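You operate a simulated robot arm through the tools that you are given. There is no shell and no other tool. Be economical: measure what you need, move in short steps, check, and stop when the job is done.

Carry out the task below with a simulated robot arm. There is one attempt and no reset: what you move stays moved.

TASK
Put the line reel on the top of the folding mat.

It is judged by the outcome, as a careful person would: the job done as asked, and still so three seconds after it is handed in. It fails if anything else is knocked over, pushed out of place, dropped, spilled or broken.

THE ROBOT
A 7-joint arm with a two-finger parallel gripper, fixed in place. Base frame: the origin is at the foot of the arm, x ahead of it, y to its left, z up; the work surface is at about z = 0.9. Lengths are in m, angles in degrees, forces in N, time in s.
With the tool pointing down near the work surface it reaches from about 0.3 to 0.68 m from the base axis. Its first joint turns from -66.0 to 66.0 degrees. Payload 1.57 kg.
Tool frame: the origin (TCP) lies between the finger pads and is the grasp point; the fingertips stand 0.03 m ahead of it; z points along the fingers, y is the line along which they close. The gripper opens to 0.11 m. The fingers are 0.024 m wide and 0.012 m thick; the gripper's body (0.048 by 0.112 m) begins 0.078 m behind the TCP.
Orientation is told as [roll, pitch, yaw] about the base's x, y, z axes, in that order, counted from this pose: with the fingers straight down and closing along the base's y, the tool's x points along the base's -x, its y along +y and its z along -z.

THE INTERFACE
- The arm moves only by the tool servo_tool. Its arguments are lists of equal length, an entry for each row: "translation": the shift along the tool's x, y, z in units of 30 mm (1.0 is 30 mm), a list of three; "delta_rot": the turn, a rotation vector about the tool's x, y, z in units of 4 degrees (1.0 is 4 degrees), a list of three; "grip": the finger opening in cm, from 0 to 11. In form: {"translation": [[dx, dy, dz], ...], "delta_rot": [[rx, ry, rz], ...], "grip": [grip, ...]}. A call has 1 to 8 rows; each row shifts and turns the commanded pose from where the row before left it, along the tool's axes as they then stand. A call with a number of a shift or a turn outside -1 to 1 is refused whole. A row lasts 0.2 s, in which the tool goes at most 0.05 m and 8.6 degrees; a call with a longer step from one row to the next is refused whole, and so is a gripper value outside its range. A pose out of reach is approached as far as the arm can. The call stops where the force on the tool passes 40 N (or 10 N more than at its start, if that is more) or the arm is blocked; 0.2 s more then pass. The fingers move at their own pace (about 0.108 m/s each) and stop on an object; they squeeze with about 31 N. The grip force told is the motor's: it shows also when the fingers shut on nothing. Time passes only in rows, and 0.2 s behind the last, so rows that do not move let the fingers close. It gives the time, the measured TCP pose, the force on the tool (base axes), the opening and the grip force at its end, in the units of the frame above (readings bear some noise).
- Cameras (640 x 400 px; columns grow to the right, rows downward): "scene" is fixed at [0.1673, -0.4039, 1.389]; the picture's right is [0.71, -0.71, 0.00], its down [-0.50, -0.50, -0.71] and it looks along [0.50, 0.50, -0.70] (base axes); focal length 345 px, centre (320, 200). "wrist" rides on the gripper at [-0.036, 0, -0.08] in the tool frame; the picture's right is [0.00, -1.00, 0.00], its down [0.97, 0.00, -0.24] and it looks along [0.24, 0.00, 0.97] (tool axes); focal length 218 px, centre (320, 200).
- capture(camera): a new picture of that camera. No time passes.
- pixel_to_xyz(camera, pixels): for up to 12 pixels [column, row] of the newest picture of that camera ("zoom" is the newest enlarged one), the place [x, y, z] in the base frame of the surface seen there, good to about 0.002 m. No time passes.
- inspect(camera, box): a new picture of the part [left, top, right, bottom] of that camera's present view, enlarged. No time passes.
- sign_off(): hands the job in; it is judged then, once.

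Work in short steps. Measure before you move; look again where a grasp or a placing could have gone wrong, and mend it. You have 60 turns and 20 pictures in all, the two below and enlarged ones among them. Open the gripper and draw the arm clear of the work before you hand the job in, unless the task says otherwise; then end with one line.

The tools are called as a command line: name --argument value ..., lists and objects as JSON in quotes. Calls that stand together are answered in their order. servo_tool: Moves the arm, as the interface text tells. Its arguments: {"type":"object","properties":{"translation":{"type":"array","items":{"type":"array","items":{"type":"number"}}},"delta_rot":{"type":"array","items":{"type":"array","items":{"type":"number"}}},"grip":{"type":"array","items":{"type":"number"}}},"required":["translation","delta_rot","grip"]} The other tools are called the same way: capture (camera) takes a picture; pixel_to_xyz (camera, pixels) gives the place of the surface under pixels of a picture; inspect (camera, box) takes an enlarged picture of a part of a camera's view; sign_off () hands the job in.

At the start:

```text
clock: 0.0
ee_pos: [0.3957, -0.1904, 1.1453]
ee_rot: [-0.1, 0.0, 0.0]
ft_force: [-0.1, 0.4, -0.6]
finger_gap: 0.11
grip_force: 0.1
```

scene: 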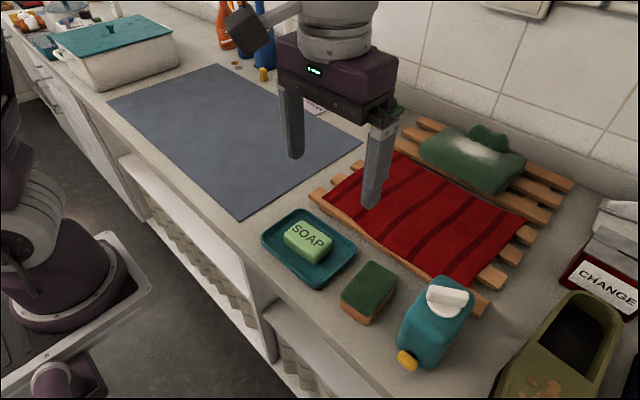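
wrist: 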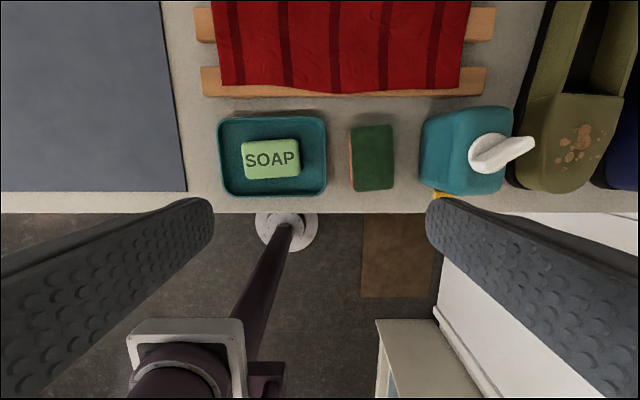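

The scene shows several candidates; I'll enlarge the teal object with the white handle near (437,320), and the region at the back hidden by the gripper.

inspect --camera "scene" --box '[320, 220, 640, 400]'

inspect --camera "scene" --box '[180, 0, 600, 220]'

```text
2.00 times, centred on (480, 310) of scene
```

zoom: 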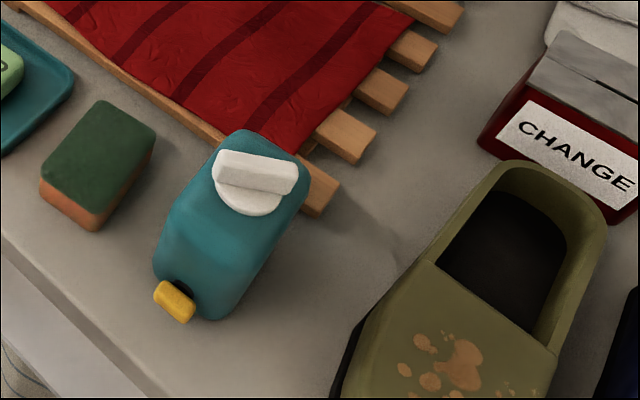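

```text
1.52 times, centred on (390, 110) of scene
```

zoom: 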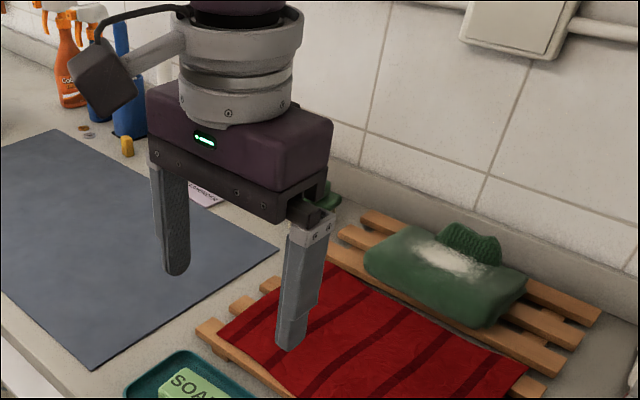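

The teal case with white winder and yellow line end is the line reel; the grey-blue pad is the folding mat. I measure both.

pixel_to_xyz --camera "wrist" --pixels '[[440, 115], [440, 150], [440, 185], [465, 120], [500, 115], [490, 150], [520, 145], [490, 185], [426, 150], [510, 125], [440, 195], [400, 150]]'

pixel_to_xyz --camera "scene" --pixels '[[440, 278], [470, 292], [405, 355], [428, 370], [430, 320], [450, 300], [240, 218], [110, 98], [218, 66], [358, 145], [220, 140], [368, 270]]'

```text
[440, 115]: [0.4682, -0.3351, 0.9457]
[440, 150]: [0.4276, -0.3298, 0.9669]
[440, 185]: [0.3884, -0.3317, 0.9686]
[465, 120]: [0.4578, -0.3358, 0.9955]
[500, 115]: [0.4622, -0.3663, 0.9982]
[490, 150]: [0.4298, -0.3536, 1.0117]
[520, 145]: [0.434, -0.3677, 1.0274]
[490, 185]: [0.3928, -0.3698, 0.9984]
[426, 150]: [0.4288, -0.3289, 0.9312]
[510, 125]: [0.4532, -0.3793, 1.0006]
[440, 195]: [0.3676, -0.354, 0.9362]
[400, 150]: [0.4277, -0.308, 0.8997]
```

```text
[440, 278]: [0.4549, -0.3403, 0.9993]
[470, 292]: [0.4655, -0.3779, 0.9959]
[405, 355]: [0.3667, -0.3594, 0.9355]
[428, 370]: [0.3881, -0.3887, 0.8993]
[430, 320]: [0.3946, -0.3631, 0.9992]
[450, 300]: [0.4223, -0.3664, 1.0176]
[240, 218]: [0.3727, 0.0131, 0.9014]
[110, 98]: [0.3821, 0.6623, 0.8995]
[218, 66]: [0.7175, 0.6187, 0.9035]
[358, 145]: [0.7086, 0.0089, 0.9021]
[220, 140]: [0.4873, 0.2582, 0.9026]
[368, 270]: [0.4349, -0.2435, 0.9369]
```

The reel is about x 0.38–0.47, y −0.33 to −0.385, top z 1.0 with the knob to 1.027. I move over it at height, then look straight down.

servo_tool --translation '[[-0.2, -1, 0], [-0.2, -1, 0], [-0.2, -1, 0], [-0.2, -1, 0], [-0.2, -1, 0], [0, -0.5, 0], [0, 0, 0]]' --delta_rot '[[0, 0, 0], [0, 0, 0], [0, 0, 0], [0, 0, 0], [0, 0, 0], [0, 0, 0], [0, 0, 0]]' --grip '[11, 11, 11, 11, 11, 11, 11]'

capture --camera "wrist"

capture --camera "scene"

```text
clock: 1.6
ee_pos: [0.4262, -0.3565, 1.1451]
ee_rot: [-0.1, 0.0, 0.0]
ft_force: [-0.2, 0.1, -0.2]
finger_gap: 0.1101
grip_force: 0.0
```

```text
15 pictures are left
```

wrist: 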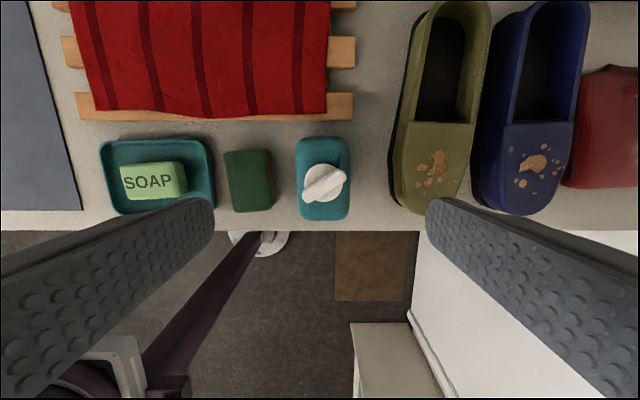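

```text
14 pictures are left
```

scene: 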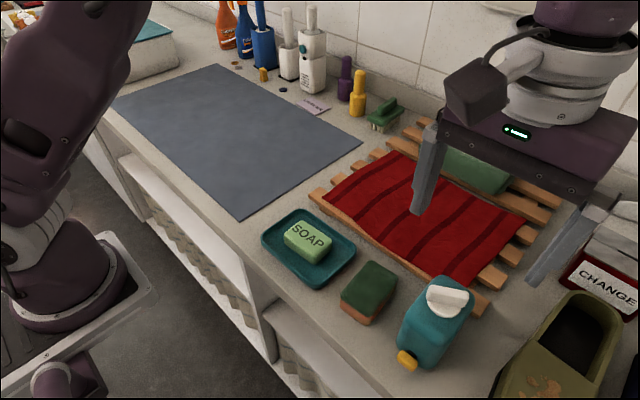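

pixel_to_xyz --camera "wrist" --pixels '[[299, 145], [347, 145], [298, 210], [346, 210], [322, 138], [322, 216], [270, 180], [300, 180], [346, 172], [346, 200], [395, 190], [284, 180]]'

```text
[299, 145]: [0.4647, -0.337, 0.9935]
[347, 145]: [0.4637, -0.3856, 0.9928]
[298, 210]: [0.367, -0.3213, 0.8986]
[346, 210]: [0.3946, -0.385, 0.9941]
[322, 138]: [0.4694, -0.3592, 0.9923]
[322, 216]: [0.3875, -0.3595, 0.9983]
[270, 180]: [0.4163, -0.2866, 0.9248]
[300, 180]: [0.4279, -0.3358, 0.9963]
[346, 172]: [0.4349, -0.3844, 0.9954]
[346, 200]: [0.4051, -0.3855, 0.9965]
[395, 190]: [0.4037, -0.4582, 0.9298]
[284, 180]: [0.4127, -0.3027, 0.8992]
```

Reel spans y −0.333 to −0.388 (centre −0.360), x 0.385–0.472; the sponge ends at about −0.29 and the olive clog starts at −0.45, so the fingers fit. I descend with 8.5 cm opening to TCP z ≈ 0.968.

servo_tool --translation '[[-0.05, -0.12, 1], [0, 0, 1], [0, 0, 1], [0, 0, 1], [0, 0, 0.9], [0, 0, 0.5], [0, 0, 0.5], [0, 0, 0]]' --delta_rot '[[0, 0, 0], [0, 0, 0], [0, 0, 0], [0, 0, 0], [0, 0, 0], [0, 0, 0], [0, 0, 0], [0, 0, 0]]' --grip '[8.5, 8.5, 8.5, 8.5, 8.5, 8.5, 8.5, 8.5]'

capture --camera "wrist"

```text
clock: 3.4
ee_pos: [0.4282, -0.3594, 0.9685]
ee_rot: [0.0, 0.0, 0.0]
ft_force: [0.8, 0.2, -0.1]
finger_gap: 0.0851
grip_force: 0.0
```

```text
13 pictures are left
```

wrist: 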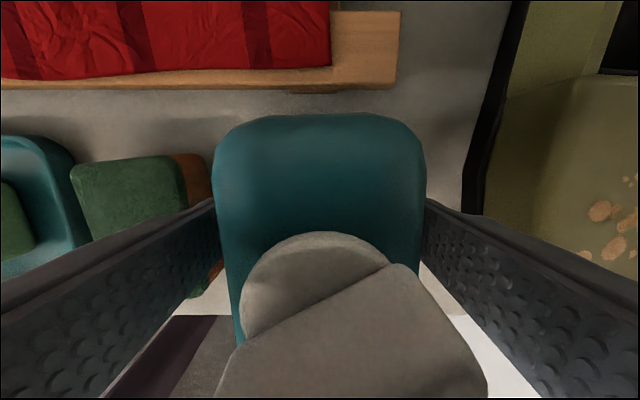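

The fingers straddle the case with room on both sides; I close them.

servo_tool --translation '[[0, 0, 0], [0, 0, 0], [0, 0, 0], [0, 0, 0]]' --delta_rot '[[0, 0, 0], [0, 0, 0], [0, 0, 0], [0, 0, 0]]' --grip '[5, 4, 4, 4]'

```text
clock: 4.4
ee_pos: [0.4281, -0.3595, 0.9683]
ee_rot: [0.0, 0.0, 0.0]
ft_force: [0.3, 0.4, 0.6]
finger_gap: 0.0603
grip_force: 30.9
```

Gripped at 6.0 cm, 31 N. I lift slowly.

servo_tool --translation '[[0, 0, -0.3], [0, 0, -0.5], [0, 0, -0.7], [0, 0, -0.7], [0, 0, -0.8], [0, 0, -0.5], [0, 0, 0]]' --delta_rot '[[0, 0, 0], [0, 0, 0], [0, 0, 0], [0, 0, 0], [0, 0, 0], [0, 0, 0], [0, 0, 0]]' --grip '[4, 4, 4, 4, 4, 4, 4]'

capture --camera "scene"

```text
clock: 6.0
ee_pos: [0.4272, -0.3595, 1.0735]
ee_rot: [0.0, 0.0, 0.0]
ft_force: [0.6, -0.2, -3.4]
finger_gap: 0.0598
grip_force: 31.0
```

```text
12 pictures are left
```

scene: 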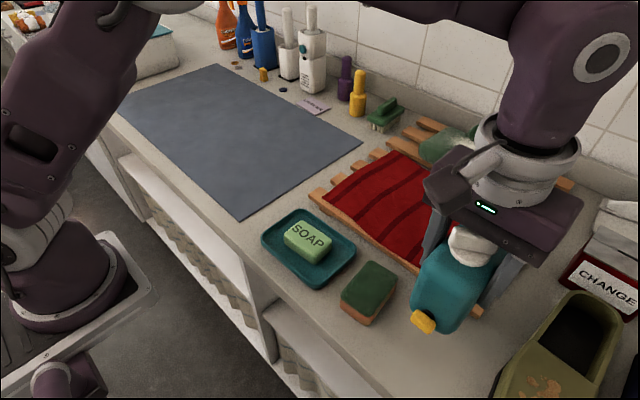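

The reel hangs level, bottom at about z 1.0, clear of the soap and sponge. I carry it toward the mat's middle (0.50, 0.2).

servo_tool --translation '[[0, 0.5, 0], [-0.1, 0.9, 0], [-0.1, 0.9, 0], [-0.1, 0.9, 0], [-0.1, 0.9, 0], [-0.1, 0.9, 0], [-0.1, 0.9, 0], [-0.1, 0.9, 0]]' --delta_rot '[[0, 0, 0], [0, 0, 0], [0, 0, 0], [0, 0, 0], [0, 0, 0], [0, 0, 0], [0, 0, 0], [0, 0, 0]]' --grip '[4, 4, 4, 4, 4, 4, 4, 4]'

servo_tool --translation '[[-0.2, 0.9, 0], [-0.2, 0.9, 0], [-0.2, 0.9, 0], [-0.2, 0.9, 0], [-0.2, 0.9, 0], [-0.2, 0.9, 0], [-0.2, 0.9, 0], [-0.2, 0.9, 0]]' --delta_rot '[[0, 0, 0], [0, 0, 0], [0, 0, 0], [0, 0, 0], [0, 0, 0], [0, 0, 0], [0, 0, 0], [0, 0, 0]]' --grip '[4, 4, 4, 4, 4, 4, 4, 4]'

servo_tool --translation '[[0, 0.9, 0], [0, 0.9, 0], [0, 0.9, 0], [0, 0.9, 0], [0, 0.5, 0], [0, 0.2, 0], [0, 0, 0]]' --delta_rot '[[0, 0, 0], [0, 0, 0], [0, 0, 0], [0, 0, 0], [0, 0, 0], [0, 0, 0], [0, 0, 0]]' --grip '[4, 4, 4, 4, 4, 4, 4]'

capture --camera "scene"

```text
clock: 7.8
ee_pos: [0.4482, -0.1549, 1.073]
ee_rot: [0.0, -0.1, -0.1]
ft_force: [-0.2, -0.2, -4.4]
finger_gap: 0.0598
grip_force: 31.5
```

```text
clock: 9.6
ee_pos: [0.4958, 0.0599, 1.0723]
ee_rot: [-0.1, 0.0, 0.1]
ft_force: [0.8, 0.1, -2.8]
finger_gap: 0.0596
grip_force: 31.8
```

```text
clock: 11.2
ee_pos: [0.4976, 0.1899, 1.0751]
ee_rot: [0.0, 0.0, 0.0]
ft_force: [0.0, 0.5, -3.4]
finger_gap: 0.0596
grip_force: 31.5
```

```text
11 pictures are left
```

scene: 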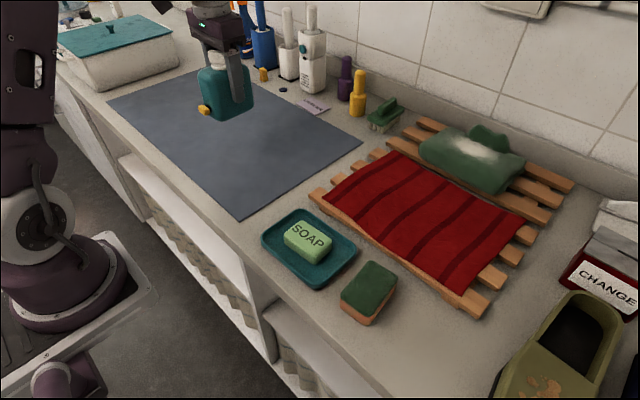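

It is above the mat, still level. Mat top is ≈0.9026, so contact is expected at TCP z ≈ 0.971; I descend to just above, then ease down.

servo_tool --translation '[[0, 0, 0.7], [0, 0, 0.8], [0, 0, 0.8], [0, 0, 0.6], [0, 0, 0.3], [0, 0, 0.1], [0, 0, 0]]' --delta_rot '[[0, 0, 0], [0, 0, 0], [0, 0, 0], [0, 0, 0], [0, 0, 0], [0, 0, 0], [0, 0, 0]]' --grip '[4, 4, 4, 4, 4, 4, 4]'

```text
clock: 12.8
ee_pos: [0.4959, 0.1904, 0.9731]
ee_rot: [0.0, 0.0, 0.0]
ft_force: [-0.3, 0.3, -2.7]
finger_gap: 0.0598
grip_force: 31.1
```

Still hanging free (−2.7 N), about 2 mm to go; I ease down.

servo_tool --translation '[[0, 0, 0.05], [0, 0, 0.04], [0, 0, 0]]' --delta_rot '[[0, 0, 0], [0, 0, 0], [0, 0, 0]]' --grip '[4, 4, 4]'

```text
clock: 13.6
ee_pos: [0.4971, 0.1905, 0.9738]
ee_rot: [0.0, 0.0, -0.1]
ft_force: [-0.6, 0.8, -3.5]
finger_gap: 0.0598
grip_force: 30.6
```

No contact yet (−3.5 N); a little further in small steps.

servo_tool --translation '[[0, 0, 0.05], [0, 0, 0.05], [0, 0, 0]]' --delta_rot '[[0, 0, 0], [0, 0, 0], [0, 0, 0]]' --grip '[4, 4, 4]'

```text
clock: 14.4
ee_pos: [0.4967, 0.1895, 0.969]
ee_rot: [0.0, -0.1, 0.1]
ft_force: [3.0, 0.6, 7.4]
finger_gap: 0.0598
grip_force: 30.9
```

Contact: force turned to +7.4 N at z ≈ 0.97. I open modestly to release it.

servo_tool --translation '[[0, 0, 0], [0, 0, 0], [0, 0, 0], [0, 0, 0]]' --delta_rot '[[0, 0, 0], [0, 0, 0], [0, 0, 0], [0, 0, 0]]' --grip '[6.5, 7.5, 8.5, 8.5]'

servo_tool --translation '[[0, 0, -0.3], [0, 0, -0.6], [0, 0, -0.9], [0, 0, -0.9], [0, 0, -0.9], [0, 0, -0.9], [0, 0, -0.9], [0, 0, 0]]' --delta_rot '[[0, 0, 0], [0, 0, 0], [0, 0, 0], [0, 0, 0], [0, 0, 0], [0, 0, 0], [0, 0, 0], [0, 0, 0]]' --grip '[8.5, 8.5, 8.5, 8.5, 8.5, 8.5, 8.5, 8.5]'

capture --camera "scene"

capture --camera "wrist"

```text
clock: 15.4
ee_pos: [0.4964, 0.1903, 0.9687]
ee_rot: [0.0, 0.0, -0.1]
ft_force: [-0.2, -0.2, -1.0]
finger_gap: 0.085
grip_force: 0.0
```

```text
clock: 17.2
ee_pos: [0.4972, 0.1889, 1.1317]
ee_rot: [0.0, -0.1, 0.1]
ft_force: [-0.4, 0.3, 0.3]
finger_gap: 0.085
grip_force: 0.1
```

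```text
10 pictures are left
```

scene: 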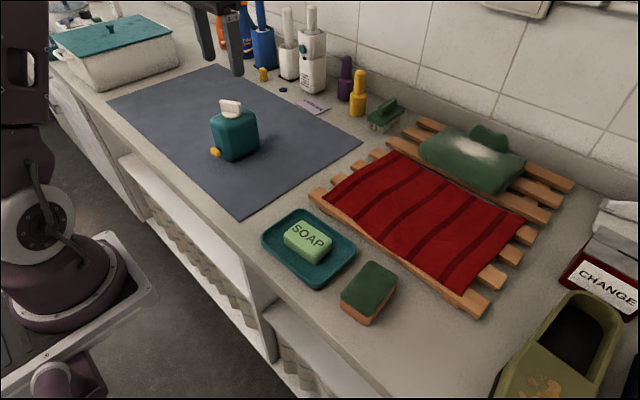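

```text
9 pictures are left
```

wrist: 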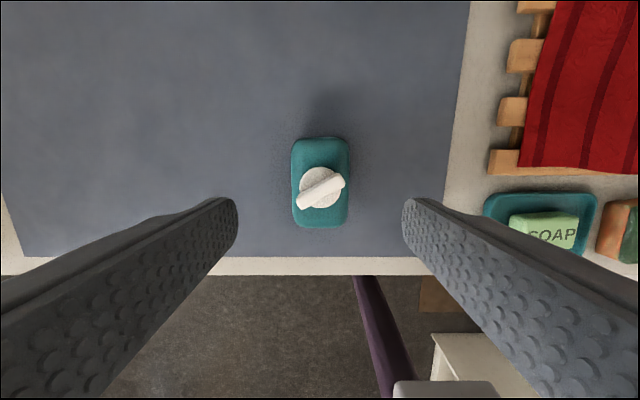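

The reel stands upright at scene (235,135), well inside the mat, everything else is undisturbed, and the open arm is clear above. I hand it in.

sign_off

```text
The job is handed in.
```

The line reel is standing upright on top of the folding mat, nothing else was disturbed, and the gripper is open and clear of it.
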